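You operate a simulated robot arm through the tools that you are given. There is no shell and no other tool. Be economical: measure what you need, move in short steps, check, and stop when the job is done.

The job below is to be done with a simulated robot arm. You get a single attempt, and the scene is never put back.

## Task
Open the air and set pressure and oil drip to the setting plate.
Fine: free the regulator lock first and lock it again; the air stays on. Where these are worked on the way, their far stop is far enough and under half their travel is too little: regulator lock.

It is judged by the outcome, as a careful person would: the job done as asked, and still so three seconds after it is handed in. It fails if anything else is knocked over, pushed out of place, dropped, spilled or broken.

## Robot
A 7-joint arm with a two-finger parallel gripper on a trunk, on a base that drives. Base frame: it is fixed to the floor where the robot stands at the start and does not move with it; the origin is under the middle of the robot, x ahead of it, y to its left, z up; the surface under the hand at the start is at about z = 0.85. Readings come in m, degrees, newtons and seconds.
Its first joint turns from -149.0 to 149.0 degrees. Places, roughly: air setting plate [1.3, -0.2, 1.5]; black override lever [0.5, -0.9, 0.9]; blue branch valve [0.8, -0.7, 1.3]; blue override lever [0.6, -0.7, 0.9]; drain tap [1, -0.2, 1.1]; drip display [0.9, -0.5, 1.4]; drip screw [0.9, -0.5, 1.3]; in screw [0.7, -0.8, 0.9]; oil plunger [0.8, -0.5, 1]; out screw [0.7, -0.7, 0.9]; pressure gauge [1, -0.4, 1.5]; regulator knob [1, -0.3, 1.3]; regulator lock [1, -0.3, 1.2]; shut-off slide [1.2, -0.1, 1.3]; trip dial [0.6, -0.9, 0.9]; white override lever [0.6, -0.8, 0.9]. Payload 3.5 kg.
The tool frame sits at the grasp point between the pads (the TCP): z along the fingers, y along the line on which they close. The tips reach 0.023 m beyond it. The gripper opens to 0.094 m. The fingers are 0.038 m wide and 0.01 m thick; the gripper's body (0.054 by 0.096 m) begins 0.039 m behind the TCP.
Orientation is that of the tool frame in the base frame, as a unit quaternion [x, y, z, w]. With the fingers straight down and closing along the base's y, the tool's x points along the base's -x, its y along +y and its z along -z.

## Interface
- The arm moves only by the tool drive_tool. Its argument "deltas" is a list that holds one entry, the list of rows, each a list of 7 numbers: the turn, a rotation vector about the tool's x, y, z in units of 5 degrees (1.0 is 5 degrees), then the shift along the tool's x, y, z in units of 30 mm (1.0 is 30 mm), then the closure, from 0 (fully open) to 1 (shut). In form: [[[ax, ay, az, x, y, z, gripper], ...]]. A call has 1 to 12 rows; each row shifts and turns the commanded pose from where the row before left it, along the tool's axes as they then stand. A call with a number of a shift or a turn outside -1 to 1 is refused whole. Each row takes 0.2 s and may step no farther than 0.05 m and 8.6 degrees from the row before; otherwise, or with a gripper value out of range, the whole call is refused. Where a pose cannot be reached the arm comes as near as it can. A force on the tool above 40 N (or 10 N above the force at the start of the call, whichever is more), or a blocked arm, ends the call early, and 0.2 s more pass. The fingers move at their own pace (about 0.153 m/s each) and stop on an object; they squeeze with about 37 N. The grip force told is the motor's: it shows also when the fingers shut on nothing. Time passes only in rows, and 0.2 s behind the last, so rows that do not move let the fingers close. It gives the time, the measured TCP pose, the force on the tool (base axes), the opening and the grip force at its end, in the units of the frame above (readings bear some noise), with the torque about the TCP (base axes, N m) and any sound that the robot's microphone picked up, and new pictures: "show" is both (left out), scene, wrist or none.
- Cameras (640 x 400 px; columns grow to the right, rows downward): "scene" is now at [-0.2409, 0.1574, 1.3235]; the picture's right is [-0.36, -0.93, 0.00], its down [-0.13, 0.05, -0.99] and it looks along [0.92, -0.36, -0.14] (base axes); focal length 295 px, centre (320, 200). "wrist" rides on the gripper at [0.086, 0.016, -0.075] in the tool frame; the picture's right is [-0.18, 0.98, 0.00], its down [-0.58, -0.11, -0.81] and it looks along [-0.79, -0.15, 0.59] (tool axes); focal length 243 px, centre (320, 200). There is no depth. A picture from a camera that has moved, and an enlarged one, comes with that camera's place and axes in the base frame and with its lens. The place of the scene camera against the robot may be out by one fixed shift of up to 0.012 m in any direction.
- steer(legs): drives the robot by 1 to 6 legs, each [ahead, left, turn to the left] in m, m and degrees, along the robot's own axes; the way and the turn of a leg run together, so that a leg with both is an arc; at most 1.5 m and 180 degrees a leg. The arm and the cameras ride along, it lands a little off, and it stops where it bumps. It gives what a move gives, and a new picture of the scene camera.
- aim_head(pan, tilt): turns the head with the scene camera to pan (to the left, within 143 degrees either way) and tilt (down, from -29 to 69), counted from straight ahead of the robot. It gives what a move gives, and a new picture of the scene camera.
- enlarge(camera, box): a new picture of the part [left, top, right, bottom] of that camera's present view, enlarged. No time passes.
- sign_off(): hands the job in; it is judged then, once.

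Go step by step. Nothing tells you exact positions but the pictures and the camera data: compare them with the known pose of the tool, close in by small moves and look again before you grip or let go. The budget is 120 turns and 260 pictures, counting those below and the enlarged ones. Unless the task says otherwise, let go and move clear before handing in, and close with one line.

The tools are called after ">>>" as name(argument=value, ...) on one line, values as JSON. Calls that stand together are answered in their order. drive_tool: Moves the arm, as the interface text tells. Its arguments: {"type":"object","properties":{"deltas":{"type":"array","items":{"type":"array","items":{"type":"array","items":{"type":"number"}}}},"show":{"type":"string","enum":["both","scene","wrist","none"]}},"required":["deltas"]} The other tools are called the same way: steer (legs) drives the base; aim_head (pan, tilt) turns the head that bears the scene camera; enlarge (camera, box) takes an enlarged picture of a part of a camera's view; sign_off () hands the job in.

At the start:

```text
time_s: 0.0
eef_pos: [0.6981, -0.3112, 0.9995]
tcp_rot: [-0.001, 1.0, 0.0, 0.0]
contact_force: [-0.1, 0.2, -0.9]
moment: [0.01, -0.01, -0.03]
width: 0.0939
grasp_force: 0.1
robot x, y, heading: [-0.0001, -0.0038, -0.2]
head pan, tilt: [-21.3, 8.1]
```

scene: 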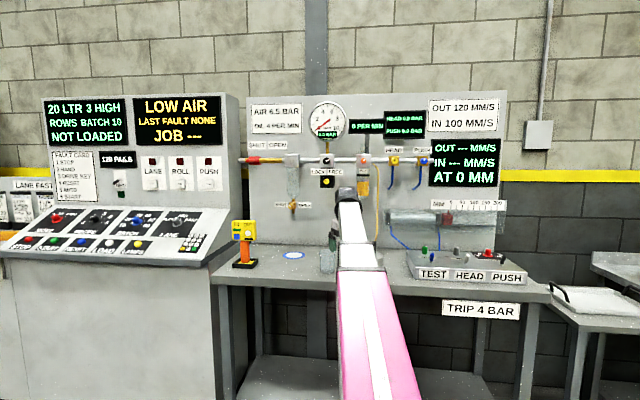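
wrist: 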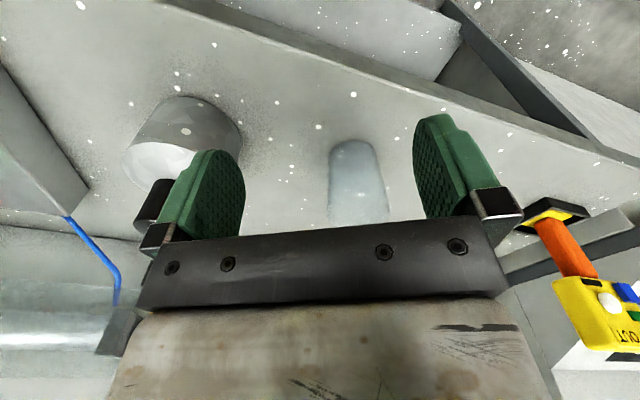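

The panel is ahead with the setting plate, gauge, shut-off slide, regulator and lubricator. I'll look at it enlarged first.

>>> enlarge(camera="scene", box=[235, 90, 395, 190])

>>> enlarge(camera="scene", box=[240, 140, 340, 220])

>>> enlarge(camera="scene", box=[300, 95, 440, 205])

```text
4.00 times, centred on (315, 140) of scene
camera zoom: at [-0.2409, 0.1574, 1.3235], right [-0.36, -0.93, 0.0], down [-0.13, 0.05, -0.99], along [0.92, -0.36, -0.14], focal length 1182 px, centre (340, 440)
```

zoom: 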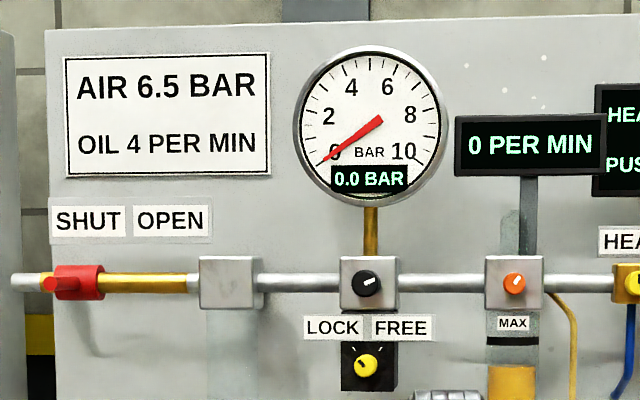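

```text
5.00 times, centred on (290, 180) of scene
camera zoom: at [-0.2409, 0.1574, 1.3235], right [-0.36, -0.93, 0.0], down [-0.13, 0.05, -0.99], along [0.92, -0.36, -0.14], focal length 1477 px, centre (470, 300)
```

zoom: 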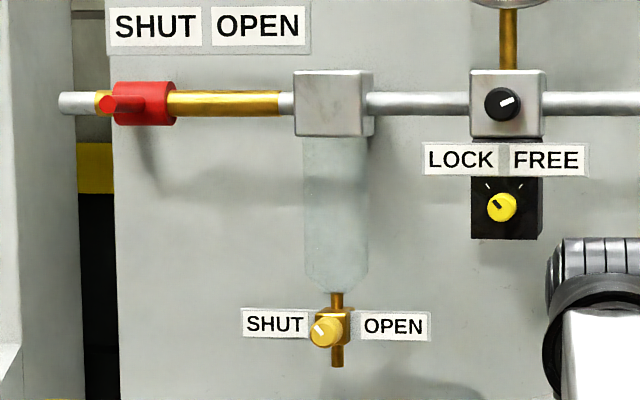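

```text
3.64 times, centred on (370, 150) of scene
camera zoom: at [-0.2409, 0.1574, 1.3235], right [-0.36, -0.93, 0.0], down [-0.13, 0.05, -0.99], along [0.92, -0.36, -0.14], focal length 1074 px, centre (138, 382)
```

zoom: 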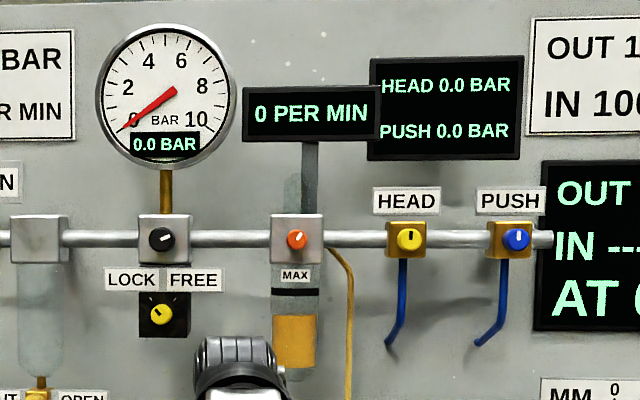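

>>> drive_tool(deltas=[[[0, 0, 0, 0, 0, -1, 0], [0, 0, 0, 0, 0, -1, 0], [0, 0, 0, 0, 0, -1, 0], [0, 0, 0, 0, 0, -1, 0], [0, 0, 0, 0, 0, -1, 0], [0, 0, 0, 0, 0, -1, 0], [0, 0, 0, 0, 0, -1, 0], [0, 0, 0, 0, 0, -1, 0], [0, -1, 0, 0, 0, 0, 0], [0, -1, 0, 0, 0, 0, 0], [0, -1, 0, 0, 0, 0, 0], [0, -1, 0, 0, 0, 0, 0]]], show="none")

>>> drive_tool(deltas=[[[0, -1, 0, 0, 0, 0, 0], [0, -1, 0, 0, 0, 0, 0], [0, -1, 0, 0, 0, 0, 0], [0, -1, 0, 0, 0, 0, 0], [0, -1, 0, 0, 0, 0, 0], [0, -1, 0, 0, 0, 0, 0], [0, -1, 0, 0, 0, 0, 0], [0, -1, 0, 0, 0, 0, 0], [0, -1, 0, 0, 0, 0, 0], [0, -1, 0, 0, 0, 0, 0], [0, -1, 0, 0, 0, 0, 0], [0, -1, 0, 0, 0, 0, 0]]])

```text
time_s: 0.7
eef_pos: [0.6987, -0.3127, 1.0614]
tcp_rot: [-0.001, 1.0, -0.002, 0.007]
contact_force: [6.3, -1.9, -12.4]
moment: [-0.17, -0.62, -0.01]
width: 0.0941
grasp_force: 0.0
robot x, y, heading: [0.003, 0.002, 0.1]
head pan, tilt: [-21.3, 8.1]
stopped in row 3: the force on the tool passed its limit at 62 N (the readings are from after the stop); the commanded pose is now the measured one
```

```text
time_s: 3.3
eef_pos: [0.6983, -0.313, 1.061]
tcp_rot: [-0.001, 0.863, -0.002, 0.506]
contact_force: [-0.1, -0.4, 0.0]
moment: [0.01, -0.02, -0.01]
width: 0.0938
grasp_force: 0.1
robot x, y, heading: [-0.0003, 0.0039, 0.1]
head pan, tilt: [-21.3, 8.1]
camera scene: at [-0.2409, 0.1574, 1.3235], right [-0.36, -0.93, 0.0], down [-0.13, 0.05, -0.99], along [0.92, -0.36, -0.14], focal length 295 px, centre (320, 200)
camera wrist: at [0.5908, -0.2973, 1.0221], right [0.09, 0.98, 0.16], down [-0.42, -0.11, 0.9], along [0.9, -0.15, 0.4], focal length 243 px, centre (320, 200)
```

scene: 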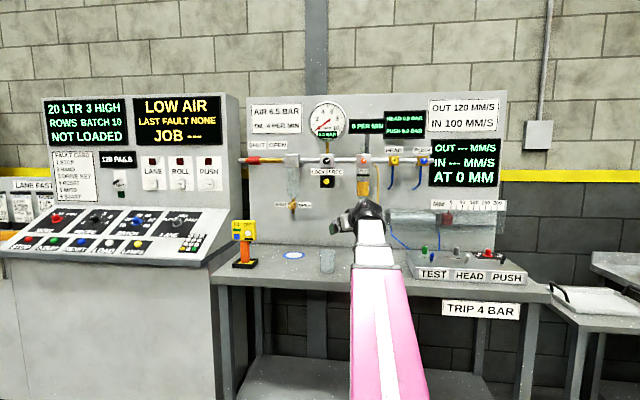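
wrist: 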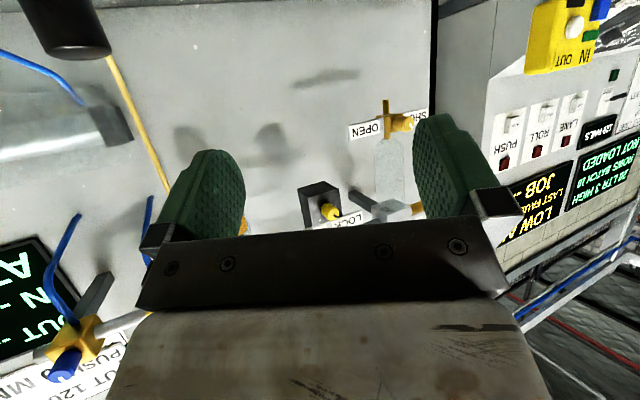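

The tool now points mostly ahead; I'll finish levelling it and then lift gently.

>>> drive_tool(deltas=[[[0, -1, 0, 0, 0, 0, 0], [0, -1, 0, 0, 0, 0, 0], [0, -1, 0, 0, 0, 0, 0], [0, -1, 0, 0, 0, 0, 0], [0, -1, 0, 0, 0, 0, 0], [0, -1, 0, -0.2, 0, 0, 0], [0, 0, 0, -0.4, 0, 0, 0], [0, 0, 0, -0.6, 0, 0, 0], [0, 0, 0, -0.8, 0, 0, 0], [0, 0, 0, -0.8, 0, 0, 0], [0, 0, 0, -0.8, 0, 0, 0], [0, 0, 0, -0.5, 0, 0, 0]]], show="both")

```text
time_s: 5.9
eef_pos: [0.6977, -0.3138, 1.1843]
tcp_rot: [-0.002, 0.703, -0.001, 0.712]
contact_force: [0.5, 0.4, -0.1]
moment: [0.0, 0.03, 0.01]
width: 0.094
grasp_force: 0.1
robot x, y, heading: [-0.001, 0.0023, 0.0]
head pan, tilt: [-21.3, 8.1]
camera scene: at [-0.2409, 0.1574, 1.3235], right [-0.36, -0.93, 0.0], down [-0.13, 0.05, -0.99], along [0.92, -0.36, -0.14], focal length 295 px, centre (320, 200)
camera wrist: at [0.6236, -0.2974, 1.0973], right [0.0, 0.98, 0.18], down [-0.81, -0.11, 0.57], along [0.58, -0.14, 0.8], focal length 243 px, centre (320, 200)
```

scene: 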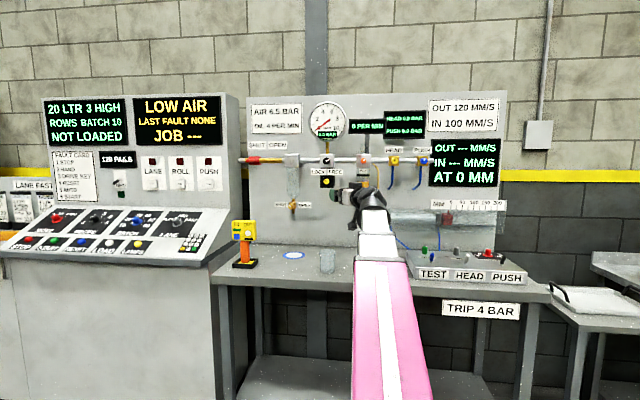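
wrist: 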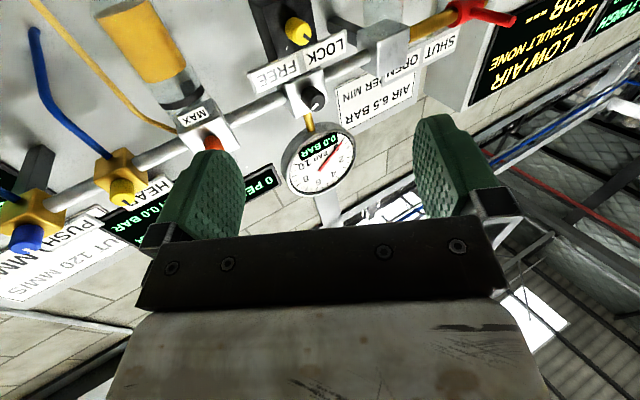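

The rail runs at about 30° to my heading. I'll turn the robot square to the panel and move left so that slide, regulator and drip screw all fall in reach.

>>> steer(legs=[[0, 0, -30], [0, 0.25, 0]])

```text
time_s: 9.2
eef_pos: [0.5748, -0.4004, 1.1843]
tcp_rot: [0.18, 0.679, -0.185, 0.687]
contact_force: [0.6, 0.0, 1.0]
moment: [-0.03, 0.03, -0.02]
width: 0.0941
grasp_force: 0.2
robot x, y, heading: [0.1243, 0.2209, -29.9]
head pan, tilt: [-21.3, 8.1]
camera scene: at [-0.0036, 0.478, 1.3235], right [-0.78, -0.63, 0.0], down [-0.09, 0.11, -0.99], along [0.62, -0.77, -0.14], focal length 295 px, centre (320, 200)
```

scene: 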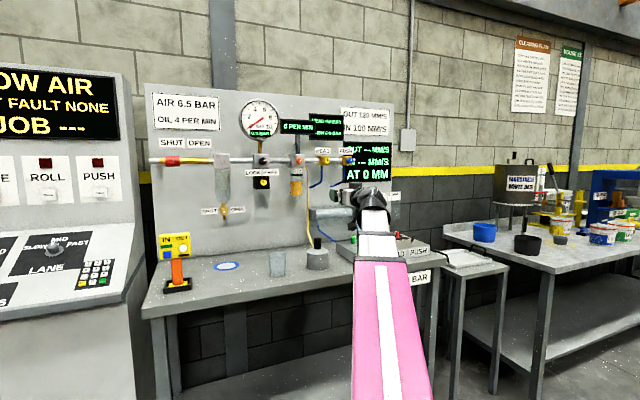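

>>> steer(legs=[[0.16, 0, 0]])

>>> aim_head(pan=-10, tilt=3)

>>> drive_tool(deltas=[[[0, 0, 0, 0, 0.3, 0, 0]]], show="wrist")

```text
time_s: 10.6
eef_pos: [0.7132, -0.479, 1.1847]
tcp_rot: [0.18, 0.679, -0.184, 0.687]
contact_force: [1.2, -0.5, -0.1]
moment: [0.03, -0.01, 0.05]
width: 0.0941
grasp_force: 0.0
robot x, y, heading: [0.2597, 0.1367, -29.6]
head pan, tilt: [-21.3, 8.1]
camera scene: at [0.1341, 0.3984, 1.3235], right [-0.78, -0.63, 0.0], down [-0.09, 0.11, -0.99], along [0.62, -0.77, -0.14], focal length 295 px, centre (320, 200)
```

scene: 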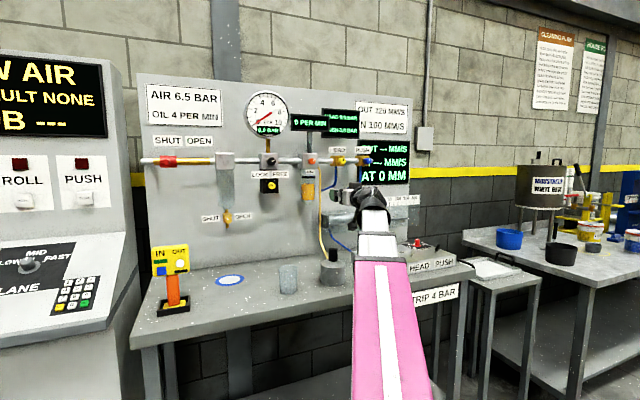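

```text
time_s: 11.3
eef_pos: [0.7113, -0.4784, 1.185]
tcp_rot: [0.18, 0.679, -0.184, 0.687]
contact_force: [0.0, -0.4, 0.4]
moment: [-0.01, 0.02, -0.04]
width: 0.0941
grasp_force: 0.0
robot x, y, heading: [0.2658, 0.1435, -29.8]
head pan, tilt: [-10.0, 3.0]
camera scene: at [0.146, 0.4121, 1.3316], right [-0.64, -0.77, 0.0], down [-0.04, 0.03, -1.0], along [0.77, -0.64, -0.05], focal length 295 px, centre (320, 200)
```

scene: 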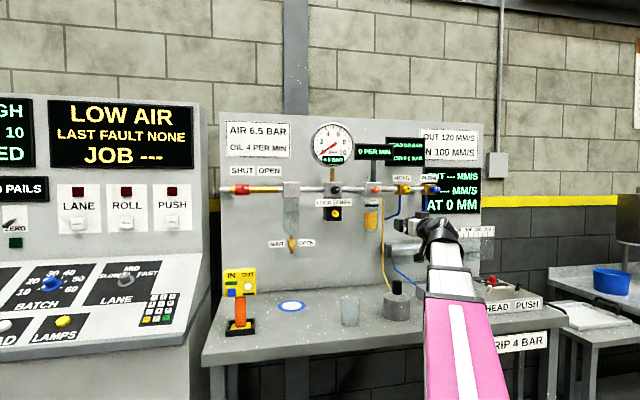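

```text
time_s: 11.7
eef_pos: [0.7163, -0.4723, 1.1853]
tcp_rot: [0.179, 0.68, -0.184, 0.687]
contact_force: [0.2, 0.0, -0.3]
moment: [0.0, -0.05, -0.01]
width: 0.0939
grasp_force: 0.1
robot x, y, heading: [0.2661, 0.1405, -29.8]
head pan, tilt: [-10.0, 3.0]
camera wrist: at [0.6612, -0.4204, 1.097], right [0.49, 0.85, 0.18], down [-0.76, 0.31, 0.57], along [0.43, -0.42, 0.8], focal length 243 px, centre (320, 200)
```

wrist: 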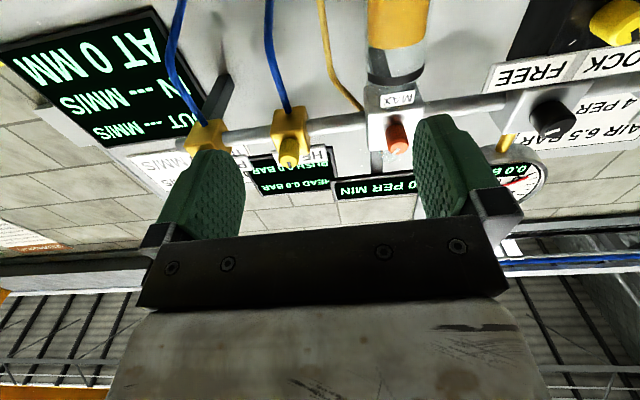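

>>> enlarge(camera="scene", box=[215, 150, 295, 200])

>>> enlarge(camera="scene", box=[300, 150, 400, 230])

```text
8.00 times, centred on (255, 175) of scene
camera zoom: at [0.146, 0.4122, 1.3316], right [-0.64, -0.77, 0.0], down [-0.04, 0.03, -1.0], along [0.77, -0.64, -0.05], focal length 2363 px, centre (840, 400)
```

zoom: 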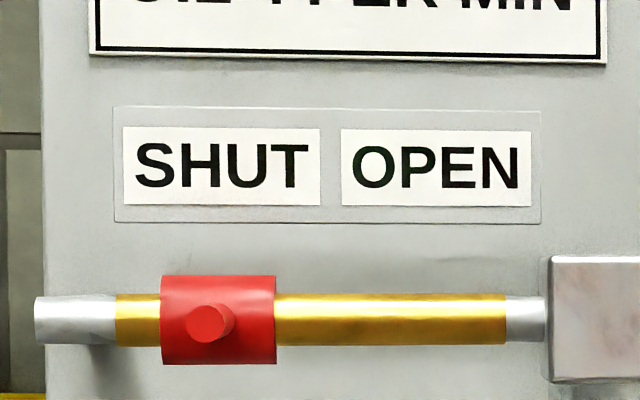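

```text
5.00 times, centred on (350, 190) of scene
camera zoom: at [0.146, 0.4122, 1.3316], right [-0.64, -0.77, 0.0], down [-0.04, 0.03, -1.0], along [0.77, -0.64, -0.05], focal length 1477 px, centre (170, 250)
```

zoom: 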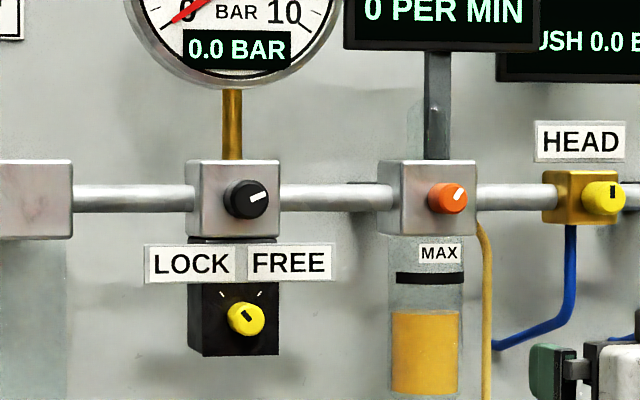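

>>> drive_tool(deltas=[[[0, 0, 0, -0.2, 0.3, 0, 0], [0, 0, 0, -0.4, 0.6, 0, 0], [0, 0, 0, -0.5, 0.9, 0, 0], [0, 0, 0, -0.5, 1, 0, 0], [0, 0, 0, -0.5, 1, 0, 0], [0, 0, 0, -0.5, 1, 0, 0], [0, 0, 0, -0.5, 1, 0, 0], [0, 0, 0, -0.5, 1, 0, 0], [0, 0, 0, -0.5, 1, 0, 0], [0, 0, 0, -0.17, 1, 0, 0], [0, 0, 0, 0, 1, 0, 0], [0, 0, 0, 0, 1, 0, 0]]], show="none")

>>> drive_tool(deltas=[[[0, 0, 0, 0, 1, 0, 0], [0, 0, 0, 0, 1, 0, 0], [0, 0, 0, 0, 1, 0, 0], [0, 0, 0, 0, 1, 0, 0], [0, 0, 0, 0, 1, 0, 0], [0, 0, 0, 0, 1, 0, 0], [0, 0, 0, 0, 1, 0, 0], [0, 0, 0, 0, 0.6, 0, 0], [0, 0, 0, 0, 0.3, 0, 0]]])

```text
time_s: 14.3
eef_pos: [0.8757, -0.187, 1.3117]
tcp_rot: [0.179, 0.679, -0.184, 0.687]
contact_force: [-0.8, 0.3, -0.3]
moment: [-0.02, -0.03, 0.0]
width: 0.0941
grasp_force: 0.1
robot x, y, heading: [0.2619, 0.1446, -30.0]
head pan, tilt: [-10.0, 3.0]
```

```text
time_s: 16.3
eef_pos: [0.9947, 0.0175, 1.3095]
tcp_rot: [0.179, 0.68, -0.184, 0.687]
contact_force: [-0.7, -0.3, 0.5]
moment: [0.0, 0.02, 0.03]
width: 0.094
grasp_force: 0.0
robot x, y, heading: [0.2668, 0.139, -29.7]
head pan, tilt: [-10.0, 3.0]
camera scene: at [0.1461, 0.4122, 1.3316], right [-0.64, -0.77, 0.0], down [-0.04, 0.03, -1.0], along [0.77, -0.64, -0.05], focal length 295 px, centre (320, 200)
camera wrist: at [0.9387, 0.0682, 1.2227], right [0.49, 0.85, 0.18], down [-0.76, 0.31, 0.57], along [0.43, -0.42, 0.8], focal length 243 px, centre (320, 200)
```

scene: 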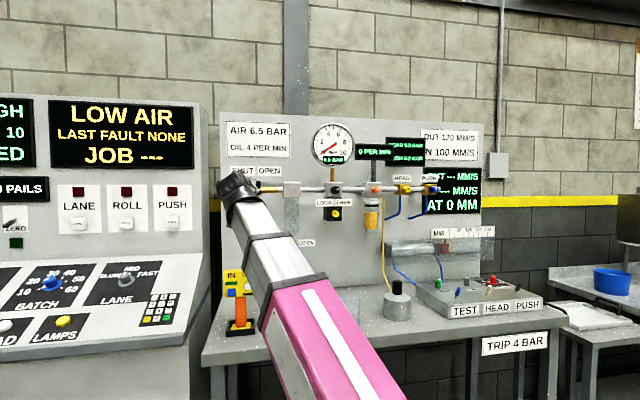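
wrist: 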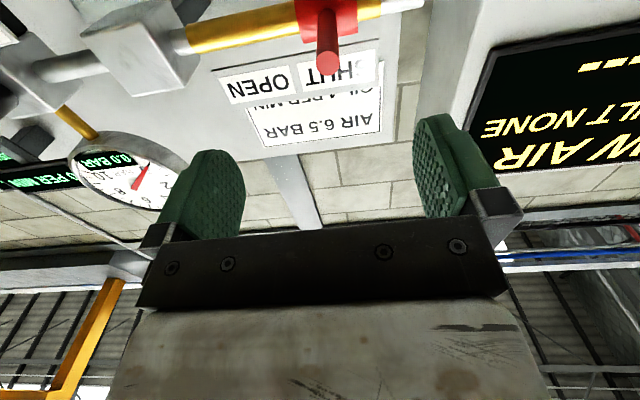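

>>> drive_tool(deltas=[[[0, 0, 0, 0, -0.1, 0.4, 0], [0, 0, 0, 0, 0, 0.7, 0], [0, 0, 0, 0, 0, 0.9, 0], [0, 0, 0, 0, 0, 0.9, 0], [0, 0, 0, 0, 0, 0.7, 0], [0, 0, 0, 0, 0, 0.4, 0], [0, 0, 0, 0, 0, 0, 0]]])

```text
time_s: 17.9
eef_pos: [1.0978, -0.0447, 1.3115]
tcp_rot: [0.179, 0.679, -0.184, 0.688]
contact_force: [0.8, -0.1, 0.0]
moment: [0.03, 0.01, 0.01]
width: 0.0939
grasp_force: 0.1
robot x, y, heading: [0.2627, 0.1438, -30.0]
head pan, tilt: [-10.0, 3.0]
camera scene: at [0.1461, 0.4122, 1.3316], right [-0.64, -0.77, 0.0], down [-0.04, 0.03, -1.0], along [0.77, -0.64, -0.05], focal length 295 px, centre (320, 200)
camera wrist: at [1.0416, 0.0056, 1.2239], right [0.49, 0.85, 0.18], down [-0.76, 0.31, 0.57], along [0.43, -0.42, 0.8], focal length 243 px, centre (320, 200)
```

scene: 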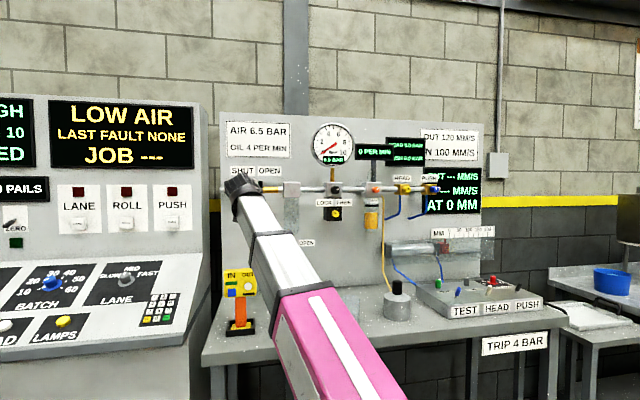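
wrist: 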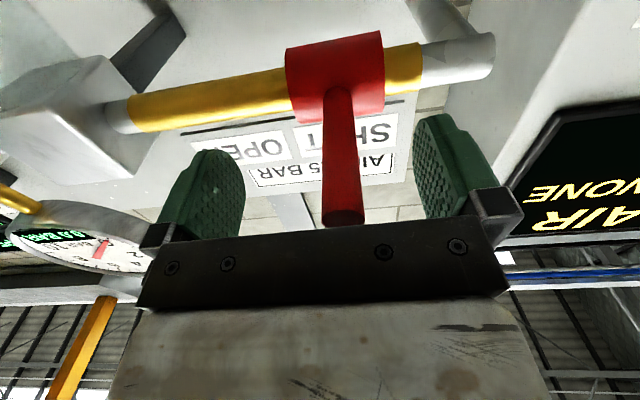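

>>> drive_tool(deltas=[[[0, 0, 0, 0, 0.1, 0, 0.5], [0, 0, 0, 0, 0.1, 0, 1], [0, 0, 0, 0, 0, 0, 1], [0, 0, 0, 0, 0, 0, 1]]], show="wrist")

```text
time_s: 18.9
eef_pos: [1.1012, -0.0397, 1.3127]
tcp_rot: [0.179, 0.679, -0.183, 0.688]
contact_force: [0.4, 1.9, -6.4]
moment: [-0.15, -0.52, 2.19]
width: 0.0165
grasp_force: 45.3
robot x, y, heading: [0.2654, 0.1384, -30.0]
head pan, tilt: [-10.0, 3.0]
camera wrist: at [1.0447, 0.0112, 1.2242], right [0.49, 0.86, 0.18], down [-0.76, 0.31, 0.57], along [0.43, -0.42, 0.8], focal length 243 px, centre (320, 200)
```

wrist: 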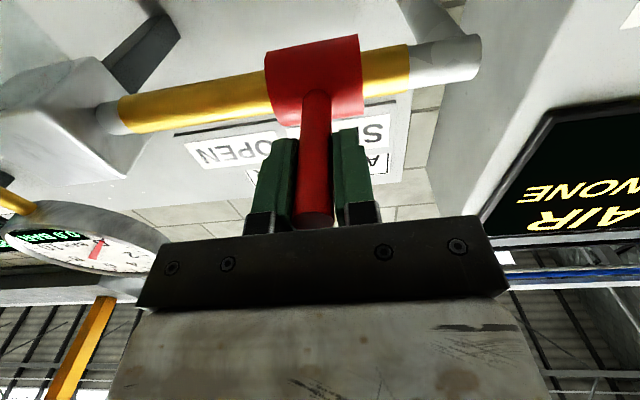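

Gripped the peg. I slide it right towards OPEN.

>>> drive_tool(deltas=[[[0, 0, 0, 0, -0.3, 0, 1], [0, 0, 0, 0, -0.4, 0, 1], [0, 0, 0, 0, -0.5, 0, 1], [0, 0, 0, 0, -0.5, 0, 1], [0, 0, 0, 0, -0.5, 0, 1], [0, 0, 0, 0, -0.5, 0, 1], [0, 0, 0, 0, -0.5, 0, 1], [0, 0, 0, 0, -0.3, 0, 1]]])

```text
time_s: 20.5
eef_pos: [1.0593, -0.1138, 1.3125]
tcp_rot: [0.179, 0.68, -0.178, 0.689]
contact_force: [11.3, 4.7, -9.8]
moment: [-0.12, -0.63, 1.57]
width: 0.0163
grasp_force: 44.9
robot x, y, heading: [0.2634, 0.1417, -29.8]
head pan, tilt: [-10.0, 3.0]
stopped in row 7: the force on the tool passed its limit at 51 N (the readings are from after the stop); the commanded pose is now the measured one
camera scene: at [0.147, 0.4124, 1.3317], right [-0.64, -0.77, 0.0], down [-0.04, 0.03, -1.0], along [0.77, -0.64, -0.05], focal length 295 px, centre (320, 200)
camera wrist: at [1.0031, -0.0636, 1.2246], right [0.48, 0.86, 0.19], down [-0.76, 0.3, 0.57], along [0.43, -0.42, 0.8], focal length 243 px, centre (320, 200)
```

scene: 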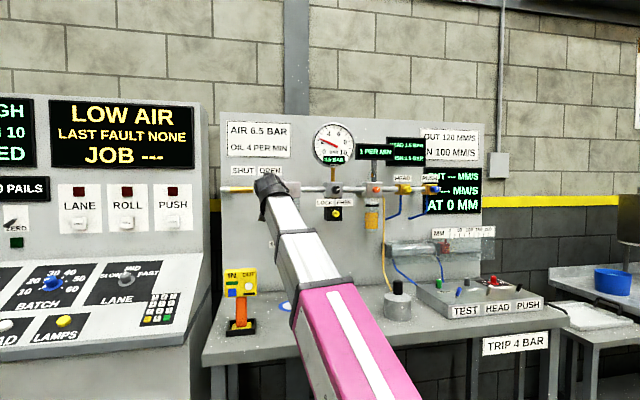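
wrist: 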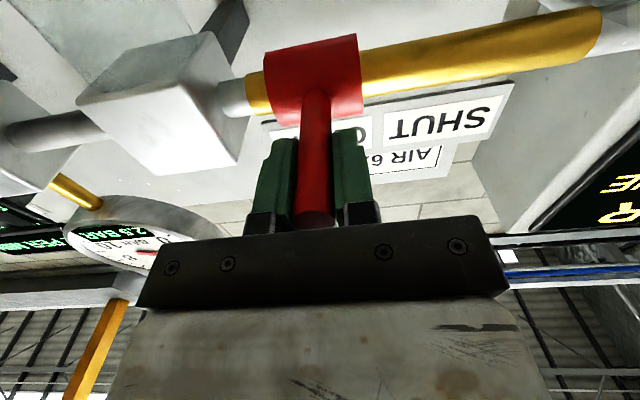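

Air is on (gauge about 2.6 bar) and the slide is at its stop. I let go and back off.

>>> drive_tool(deltas=[[[0, 0, 0, 0, 0, 0, 0], [0, 0, 0, 0, 0, 0, 0], [0, 0, 0, 0, 0, 0, 0], [0, 0, 0, 0, 0, -0.4, 0], [0, 0, 0, 0, 0, -0.8, 0], [0, 0, 0, 0, 0, -1, 0], [0, 0, 0, 0, 0, -1, 0], [0, 0, 0, 0, 0, -0.8, 0], [0, 0, 0, 0, 0, -0.4, 0]]])

>>> enlarge(camera="scene", box=[300, 115, 430, 230])

```text
time_s: 22.5
eef_pos: [0.9417, -0.0513, 1.3103]
tcp_rot: [0.179, 0.68, -0.179, 0.688]
contact_force: [-0.2, -0.2, 0.0]
moment: [0.02, 0.01, 0.0]
width: 0.0942
grasp_force: 0.2
robot x, y, heading: [0.2675, 0.1424, -29.8]
head pan, tilt: [-10.0, 3.0]
camera scene: at [0.1462, 0.4122, 1.3316], right [-0.64, -0.77, 0.0], down [-0.04, 0.03, -1.0], along [0.77, -0.64, -0.05], focal length 295 px, centre (320, 200)
camera wrist: at [0.8859, 0.0004, 1.2236], right [0.48, 0.86, 0.19], down [-0.76, 0.3, 0.57], along [0.43, -0.42, 0.8], focal length 243 px, centre (320, 200)
```

scene: 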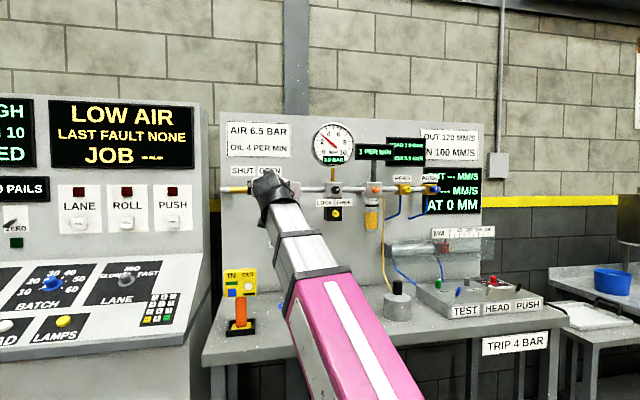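
wrist: 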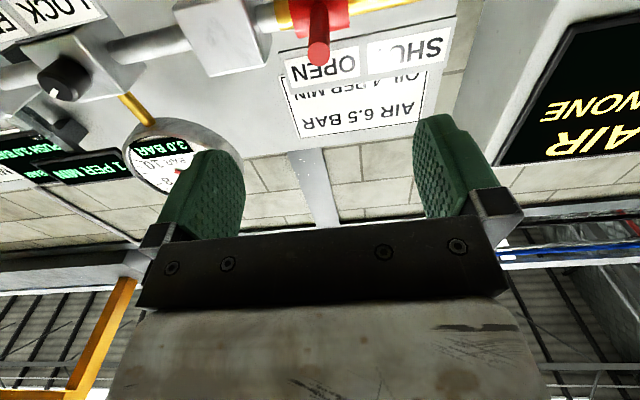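

```text
3.48 times, centred on (365, 172) of scene
camera zoom: at [0.1462, 0.4122, 1.3316], right [-0.64, -0.77, 0.0], down [-0.04, 0.03, -1.0], along [0.77, -0.64, -0.05], focal length 1027 px, centre (164, 296)
```

zoom: 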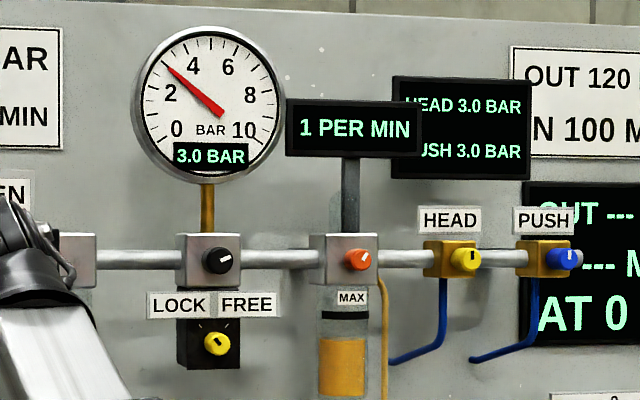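

>>> drive_tool(deltas=[[[0, 0, 0, 0.2, -0.4, 0, 0], [0, 0, 0, 0.4, -0.8, 0, 0], [0, 0, 0, 0.4, -1, 0, 0], [0, 0, 0, 0.4, -1, 0, 0], [0, 0, 0, 0.4, -1, 0, 0], [0, 0, 0, 0.4, -1, 0, 0], [0, 0, 0, 0.4, -1, 0, 0], [0, 0, 0, 0.4, -0.8, 0, 0], [0, 0, 0, 0.1, -0.6, 0, 0], [0, 0, 0, 0, -0.2, 0, 0]]])

```text
time_s: 24.7
eef_pos: [0.8284, -0.2541, 1.2172]
tcp_rot: [0.178, 0.68, -0.178, 0.688]
contact_force: [0.8, -1.0, 0.2]
moment: [0.01, -0.01, 0.0]
width: 0.0941
grasp_force: 0.1
robot x, y, heading: [0.2644, 0.1386, -29.8]
head pan, tilt: [-10.0, 3.0]
camera scene: at [0.1462, 0.4122, 1.3316], right [-0.64, -0.77, 0.0], down [-0.04, 0.03, -1.0], along [0.77, -0.64, -0.05], focal length 295 px, centre (320, 200)
camera wrist: at [0.7725, -0.2041, 1.1301], right [0.48, 0.86, 0.19], down [-0.76, 0.3, 0.57], along [0.43, -0.42, 0.8], focal length 243 px, centre (320, 200)
```

scene: 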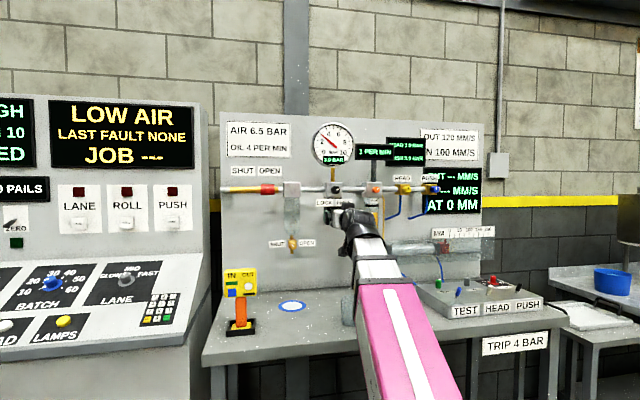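
wrist: 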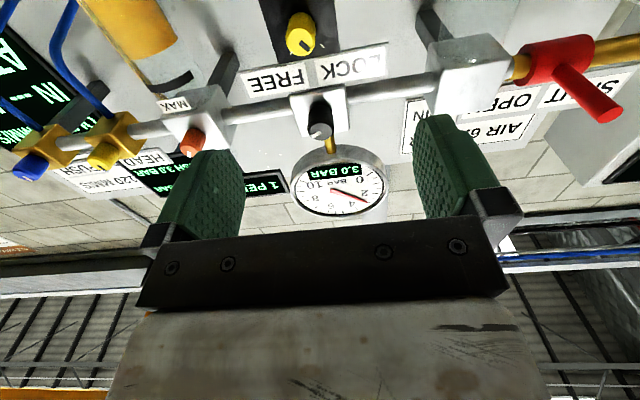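

>>> drive_tool(deltas=[[[0, 0, 0, -0.05, -0.4, 0.4, 0], [0, 0, 0, -0.05, -0.25, 0.6, 0], [0, 0, -1, 0, 0, 0.6, 0], [0, 0, -1, 0, 0, 0.6, 0], [0, 0, -1, 0, 0, 0.4, 0], [0, 0, -1, 0, 0, 0.2, 0], [0, 0, -1, 0, 0, 0, 0], [0, 0, -1, 0, 0, 0, 0], [0, 0, -1, 0, 0, 0, 0], [0, 0, -1, 0, 0, 0, 0], [0, 0, -1, 0, 0, 0, 0]]])

```text
time_s: 27.1
eef_pos: [0.8922, -0.3138, 1.2216]
tcp_rot: [-0.096, 0.696, -0.429, 0.568]
contact_force: [-0.5, 0.1, -0.6]
moment: [-0.01, 0.0, 0.0]
width: 0.094
grasp_force: 0.0
robot x, y, heading: [0.2677, 0.1388, -29.8]
head pan, tilt: [-10.0, 3.0]
camera scene: at [0.1462, 0.4122, 1.3316], right [-0.64, -0.77, 0.0], down [-0.04, 0.03, -1.0], along [0.77, -0.64, -0.05], focal length 295 px, centre (320, 200)
camera wrist: at [0.8038, -0.3203, 1.148], right [0.41, 0.72, -0.56], down [-0.54, 0.69, 0.48], along [0.73, 0.11, 0.67], focal length 243 px, centre (320, 200)
```

scene: 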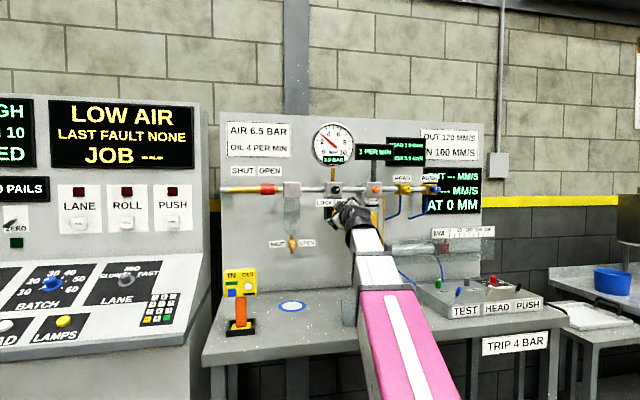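
wrist: 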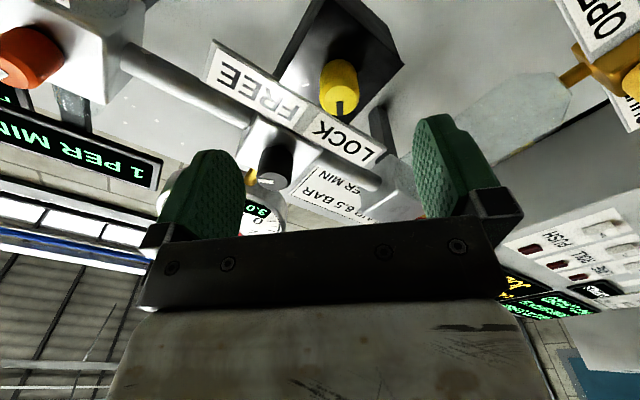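

>>> drive_tool(deltas=[[[0, 0, 0, 0, 0.36, 0.4, 0], [0, 0, 0, 0, 0, 0.6, 0], [0, 0, 0, 0, 0, 0.6, 0], [0, 0, 0, 0, 0, 0.4, 0], [0, 0, 0, 0, 0, 0.3, 0], [0, 0, 0, 0, 0, 0, 0]]], show="wrist")

```text
time_s: 28.6
eef_pos: [0.9528, -0.3395, 1.2155]
tcp_rot: [-0.095, 0.696, -0.43, 0.568]
contact_force: [-7.0, 6.4, 2.1]
moment: [-0.31, -0.24, -0.22]
width: 0.0939
grasp_force: 0.0
robot x, y, heading: [0.263, 0.1432, -29.6]
head pan, tilt: [-10.0, 3.0]
stopped in row 6: the force on the tool passed its limit at 42 N (the readings are from after the stop); the commanded pose is now the measured one
camera wrist: at [0.8642, -0.3454, 1.1412], right [0.41, 0.72, -0.56], down [-0.55, 0.69, 0.48], along [0.73, 0.11, 0.68], focal length 243 px, centre (320, 200)
```

wrist: 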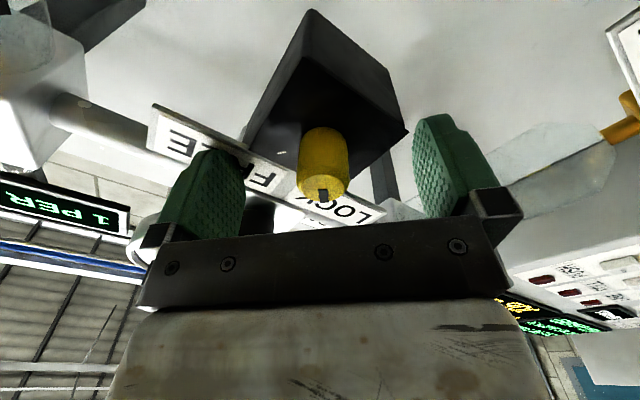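

>>> drive_tool(deltas=[[[0, 0, 0, 0, 0, -0.15, 0], [0, 0, 0, 0, 0, 0, 0.6], [0, 0, 0, 0, 0, 0, 1], [0, 0, 0, 0, 0, 0, 1], [0, 0, 0, 0, 0, 0, 1]]], show="wrist")

```text
time_s: 29.8
eef_pos: [0.9502, -0.3366, 1.2127]
tcp_rot: [-0.095, 0.698, -0.428, 0.567]
contact_force: [7.2, 13.6, -21.3]
moment: [0.28, 0.25, 1.32]
width: 0.0237
grasp_force: 45.0
robot x, y, heading: [0.2639, 0.1433, -29.6]
head pan, tilt: [-10.0, 3.0]
camera wrist: at [0.8617, -0.3429, 1.1394], right [0.41, 0.72, -0.56], down [-0.54, 0.69, 0.48], along [0.73, 0.11, 0.67], focal length 243 px, centre (320, 200)
```

wrist: 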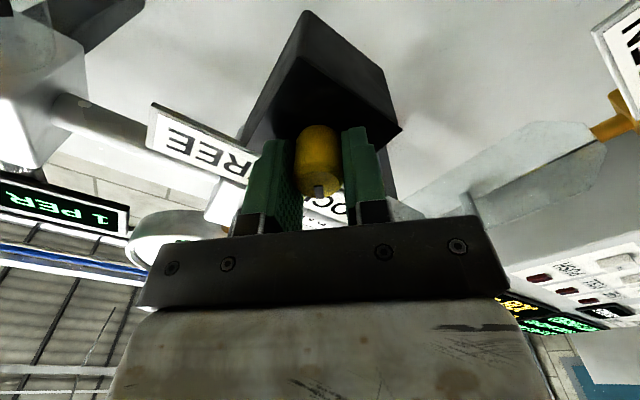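

>>> drive_tool(deltas=[[[0, 0, 0, 0, 0.12, 0, 1], [0, 0, 0, 0, 0, 0, 1]]], show="none")

```text
time_s: 30.4
eef_pos: [0.9509, -0.3365, 1.2126]
tcp_rot: [-0.094, 0.696, -0.43, 0.567]
contact_force: [-0.7, 1.0, 0.8]
moment: [0.9, 1.64, -0.11]
width: 0.024
grasp_force: 44.9
robot x, y, heading: [0.2643, 0.1427, -30.2]
head pan, tilt: [-10.0, 3.0]
```

Centred with almost no side force. Now I turn the lock clockwise towards FREE.

>>> drive_tool(deltas=[[[0, 0, 0.6, 0, 0, 0, 1], [0, 0, 1, 0, 0, 0, 1], [0, 0, 1, 0, 0, 0, 1], [0, 0, 1, 0, 0, 0, 1], [0, 0, 1, 0, 0, 0, 1], [0, 0, 1, 0, 0, 0, 1], [0, 0, 1, 0, 0, 0, 1], [0, 0, 1, 0, 0, 0, 1], [0, 0, 1, 0, 0, 0, 1]]], show="wrist")

```text
time_s: 31.9
eef_pos: [0.9496, -0.3392, 1.2137]
tcp_rot: [0.084, 0.696, -0.276, 0.658]
contact_force: [-7.3, -4.8, 2.2]
moment: [0.01, 0.05, 1.08]
width: 0.024
grasp_force: 44.2
robot x, y, heading: [0.2632, 0.1419, -30.1]
head pan, tilt: [-10.0, 3.0]
stopped in row 7: the force on the tool passed its limit at 41 N (the readings are from after the stop); the commanded pose is now the measured one
camera wrist: at [0.8821, -0.3083, 1.1247], right [0.49, 0.86, -0.09], down [-0.68, 0.45, 0.57], along [0.54, -0.22, 0.81], focal length 243 px, centre (320, 200)
```

wrist: 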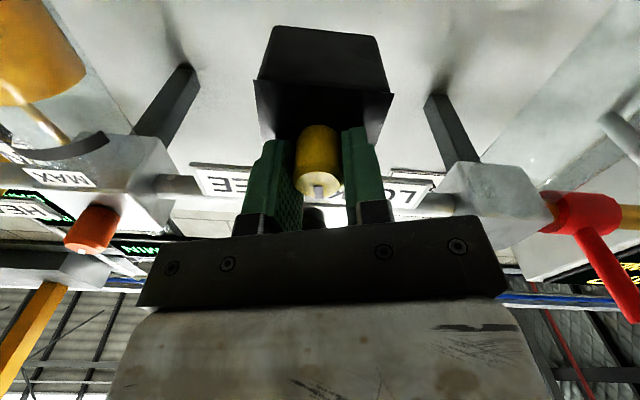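

>>> enlarge(camera="wrist", box=[230, 100, 410, 240])

>>> enlarge(camera="scene", box=[300, 115, 430, 230])

```text
2.86 times, centred on (320, 170) of wrist
camera zoom: at [0.8821, -0.3083, 1.1247], right [0.49, 0.86, -0.09], down [-0.68, 0.45, 0.57], along [0.54, -0.22, 0.81], focal length 693 px, centre (320, 286)
```

zoom: 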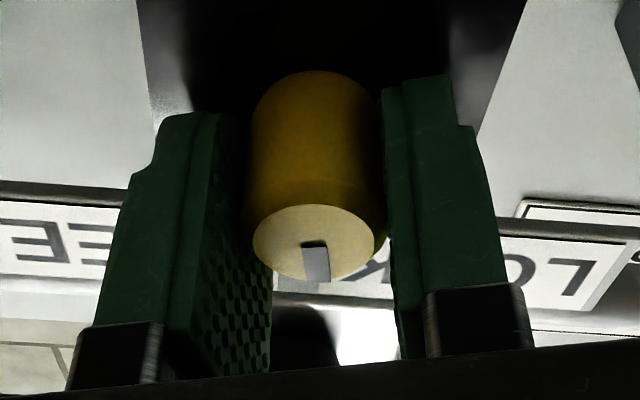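

```text
3.48 times, centred on (365, 172) of scene
camera zoom: at [0.1454, 0.4121, 1.3317], right [-0.64, -0.77, 0.0], down [-0.04, 0.03, -1.0], along [0.77, -0.64, -0.05], focal length 1027 px, centre (164, 296)
```

zoom: 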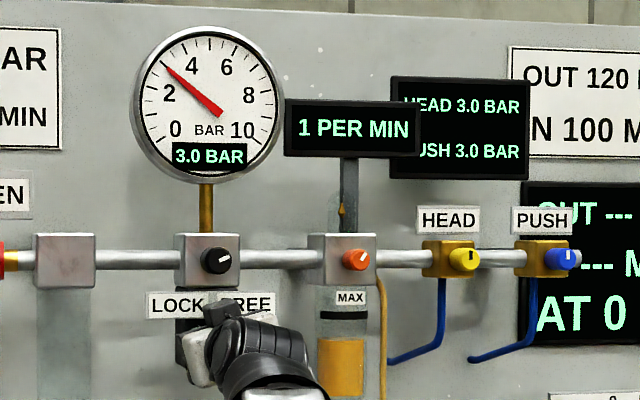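

>>> drive_tool(deltas=[[[0, 0, 0, 0, 0, 0, 0.6], [0, 0, 0, 0, 0, -0.15, 0.6], [0, 0, 0, 0, 0, 0, 1], [0, 0, 0, 0, 0, 0, 1], [0, 0, 0, 0, 0, 0, 1]]], show="none")

>>> drive_tool(deltas=[[[0, 0, 0.6, 0, 0, 0, 1], [0, 0, 1, 0, 0, 0, 1], [0, 0, 1, 0, 0, 0, 1], [0, 0, 1, 0, 0, 0, 1], [0, 0, 1, 0, 0, 0, 1], [0, 0, 1, 0, 0, 0, 1], [0, 0, 1, 0, 0, 0, 1], [0, 0, 1, 0, 0, 0, 1], [0, 0, 1, 0, 0, 0, 1]]], show="wrist")

```text
time_s: 33.1
eef_pos: [0.947, -0.3356, 1.2136]
tcp_rot: [0.084, 0.695, -0.276, 0.658]
contact_force: [-2.5, -14.0, 4.7]
moment: [-0.07, 0.04, 0.88]
width: 0.0242
grasp_force: 45.2
robot x, y, heading: [0.2646, 0.1397, -30.0]
head pan, tilt: [-10.0, 3.0]
```

```text
time_s: 34.6
eef_pos: [0.9456, -0.3366, 1.2134]
tcp_rot: [0.259, 0.651, -0.1, 0.707]
contact_force: [-5.5, -7.8, -1.3]
moment: [-0.04, 0.04, 0.66]
width: 0.0239
grasp_force: 44.8
robot x, y, heading: [0.2609, 0.1382, -30.0]
head pan, tilt: [-10.0, 3.0]
stopped in row 7: the force on the tool passed its limit at 41 N (the readings are from after the stop); the commanded pose is now the measured one
camera wrist: at [0.8995, -0.2696, 1.132], right [0.45, 0.8, 0.41], down [-0.83, 0.19, 0.52], along [0.34, -0.57, 0.75], focal length 243 px, centre (320, 200)
```

wrist: 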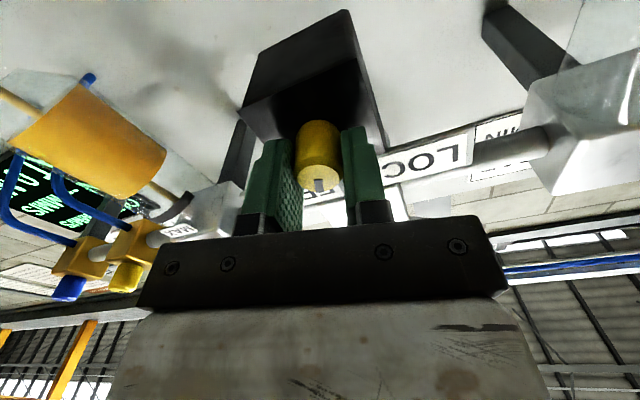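

>>> drive_tool(deltas=[[[0, 0, 0.6, 0, 0, 0, 1], [0, 0, 1, 0, 0, 0, 1], [0, 0, 1, 0, 0, 0, 1], [0, 0, 1, 0, 0, 0, 1], [0, 0, 1, 0, 0, 0, 1], [0, 0, 1, 0, 0, 0, 1], [0, 0, 1, 0, 0, 0, 1], [0, 0, 1, 0, 0, 0, 1]]], show="wrist")

>>> enlarge(camera="wrist", box=[230, 100, 410, 240])

```text
time_s: 36.0
eef_pos: [0.9443, -0.3389, 1.2135]
tcp_rot: [0.406, 0.571, 0.068, 0.71]
contact_force: [-2.5, -9.0, -2.3]
moment: [-0.04, -0.08, 0.34]
width: 0.0237
grasp_force: 45.1
robot x, y, heading: [0.263, 0.1416, -29.9]
head pan, tilt: [-10.0, 3.0]
stopped in row 7: the force on the tool passed its limit at 41 N (the readings are from after the stop); the commanded pose is now the measured one
camera wrist: at [0.9147, -0.2422, 1.1565], right [0.3, 0.55, 0.78], down [-0.94, 0.0, 0.35], along [0.19, -0.84, 0.51], focal length 243 px, centre (320, 200)
```

wrist: 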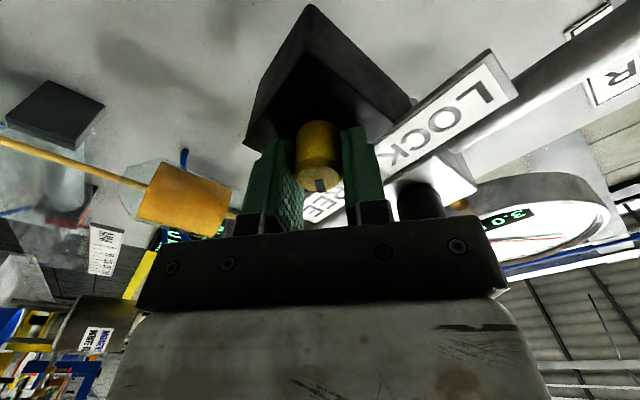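

```text
2.86 times, centred on (320, 170) of wrist
camera zoom: at [0.9147, -0.2422, 1.1565], right [0.3, 0.55, 0.78], down [-0.94, 0.0, 0.35], along [0.19, -0.84, 0.51], focal length 693 px, centre (320, 286)
```

zoom: 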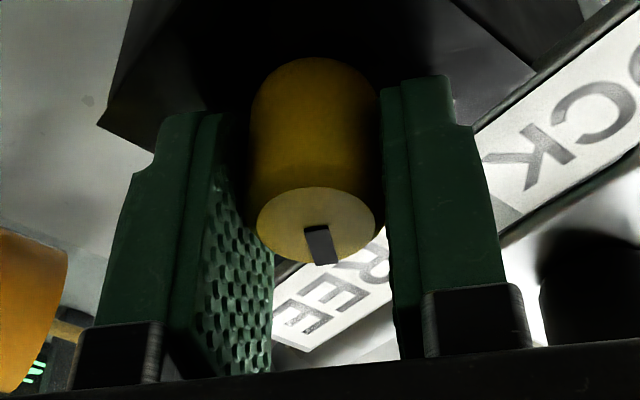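

>>> drive_tool(deltas=[[[0, 0, 0.6, 0, 0, 0, 1], [0, 0, 1, 0, 0, 0, 1], [0, 0, 1, 0, 0, 0, 1], [0, 0, 1, 0, 0, 0, 1]]], show="wrist")

>>> enlarge(camera="wrist", box=[230, 100, 410, 240])

```text
time_s: 37.0
eef_pos: [0.9426, -0.3398, 1.2123]
tcp_rot: [0.491, 0.501, 0.179, 0.69]
contact_force: [-10.8, -19.3, -18.6]
moment: [-0.05, 0.74, -0.73]
width: 0.0236
grasp_force: 45.4
robot x, y, heading: [0.2643, 0.138, -29.7]
head pan, tilt: [-10.0, 3.0]
camera wrist: at [0.9208, -0.2305, 1.1798], right [0.16, 0.31, 0.94], down [-0.98, -0.08, 0.19], along [0.13, -0.95, 0.29], focal length 243 px, centre (320, 200)
```

wrist: 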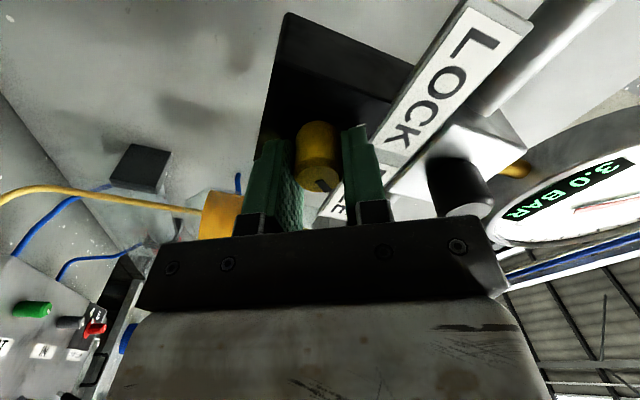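

```text
2.86 times, centred on (320, 170) of wrist
camera zoom: at [0.9208, -0.2305, 1.1798], right [0.16, 0.31, 0.94], down [-0.98, -0.08, 0.19], along [0.13, -0.95, 0.29], focal length 693 px, centre (320, 286)
```

zoom: 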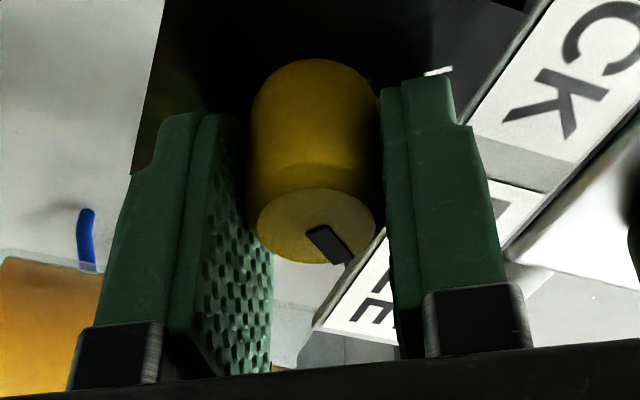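

The mark slipped against the pads, so the lock is at its FREE stop. I open, back off, and roll back while checking.

>>> drive_tool(deltas=[[[0, 0, 0, 0, 0, 0, 0.6], [0, 0, 0, 0, 0, 0, 0.4], [0, 0, 0, 0, 0, -0.4, 0.4], [0, 0, 0, 0, 0, -0.8, 0.2], [0, 0, 0, 0, 0, -0.8, 0], [0, 0, 0, 0, 0, -0.4, 0], [0, 0, -1, 0, 0, 0, 0], [0, 0, -1, 0, 0, 0, 0], [0, 0, -1, 0, 0, 0, 0], [0, 0, -1, 0, 0, 0, 0], [0, 0, -1, 0, 0, 0, 0], [0, 0, -1, 0, 0, 0, 0]]], show="none")

>>> drive_tool(deltas=[[[0, 0, -1, 0, 0, 0, 0], [0, 0, -1, 0, 0, 0, 0], [0, 0, -1, 0, 0, 0, 0], [0, 0, -1, 0, 0, 0, 0], [0, 0, -1, 0, 0, 0, 0], [0, 0, -0.8, 0, 0, 0, 0]]], show="wrist")

>>> enlarge(camera="wrist", box=[220, 0, 420, 160])

```text
time_s: 39.6
eef_pos: [0.8819, -0.3021, 1.2111]
tcp_rot: [0.343, 0.611, -0.006, 0.713]
contact_force: [0.2, -0.7, -0.1]
moment: [0.01, -0.03, 0.04]
width: 0.0941
grasp_force: 0.1
robot x, y, heading: [0.2643, 0.1353, -30.0]
head pan, tilt: [-10.0, 3.0]
```

```text
time_s: 41.0
eef_pos: [0.8832, -0.3017, 1.2119]
tcp_rot: [0.179, 0.677, -0.185, 0.689]
contact_force: [0.2, 0.4, -0.3]
moment: [0.01, 0.03, -0.01]
width: 0.0938
grasp_force: 0.0
robot x, y, heading: [0.2655, 0.1404, -30.0]
head pan, tilt: [-10.0, 3.0]
camera wrist: at [0.8271, -0.2514, 1.1238], right [0.49, 0.85, 0.18], down [-0.76, 0.31, 0.57], along [0.43, -0.41, 0.8], focal length 243 px, centre (320, 200)
```

wrist: 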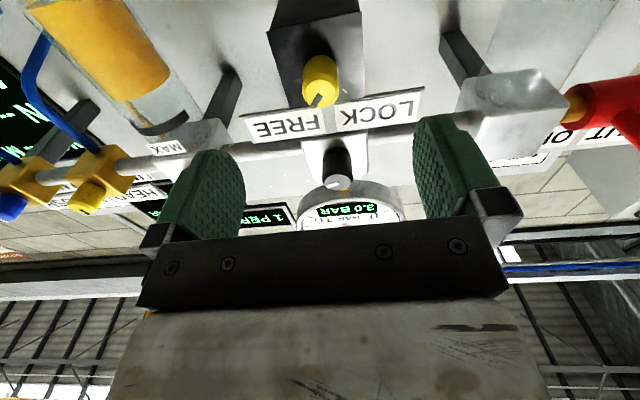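

```text
2.50 times, centred on (320, 80) of wrist
camera zoom: at [0.8271, -0.2514, 1.1238], right [0.49, 0.85, 0.18], down [-0.76, 0.31, 0.57], along [0.43, -0.41, 0.8], focal length 606 px, centre (320, 500)
```

zoom: 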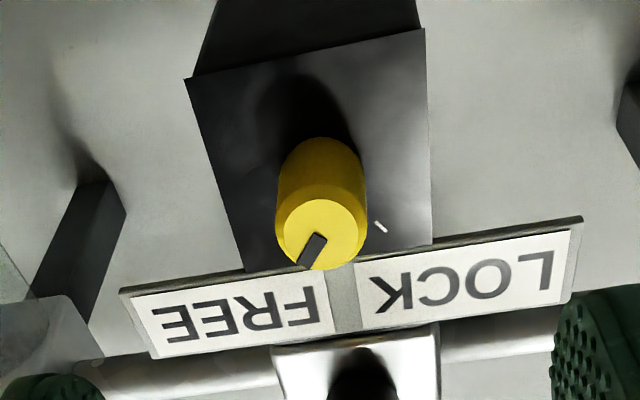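

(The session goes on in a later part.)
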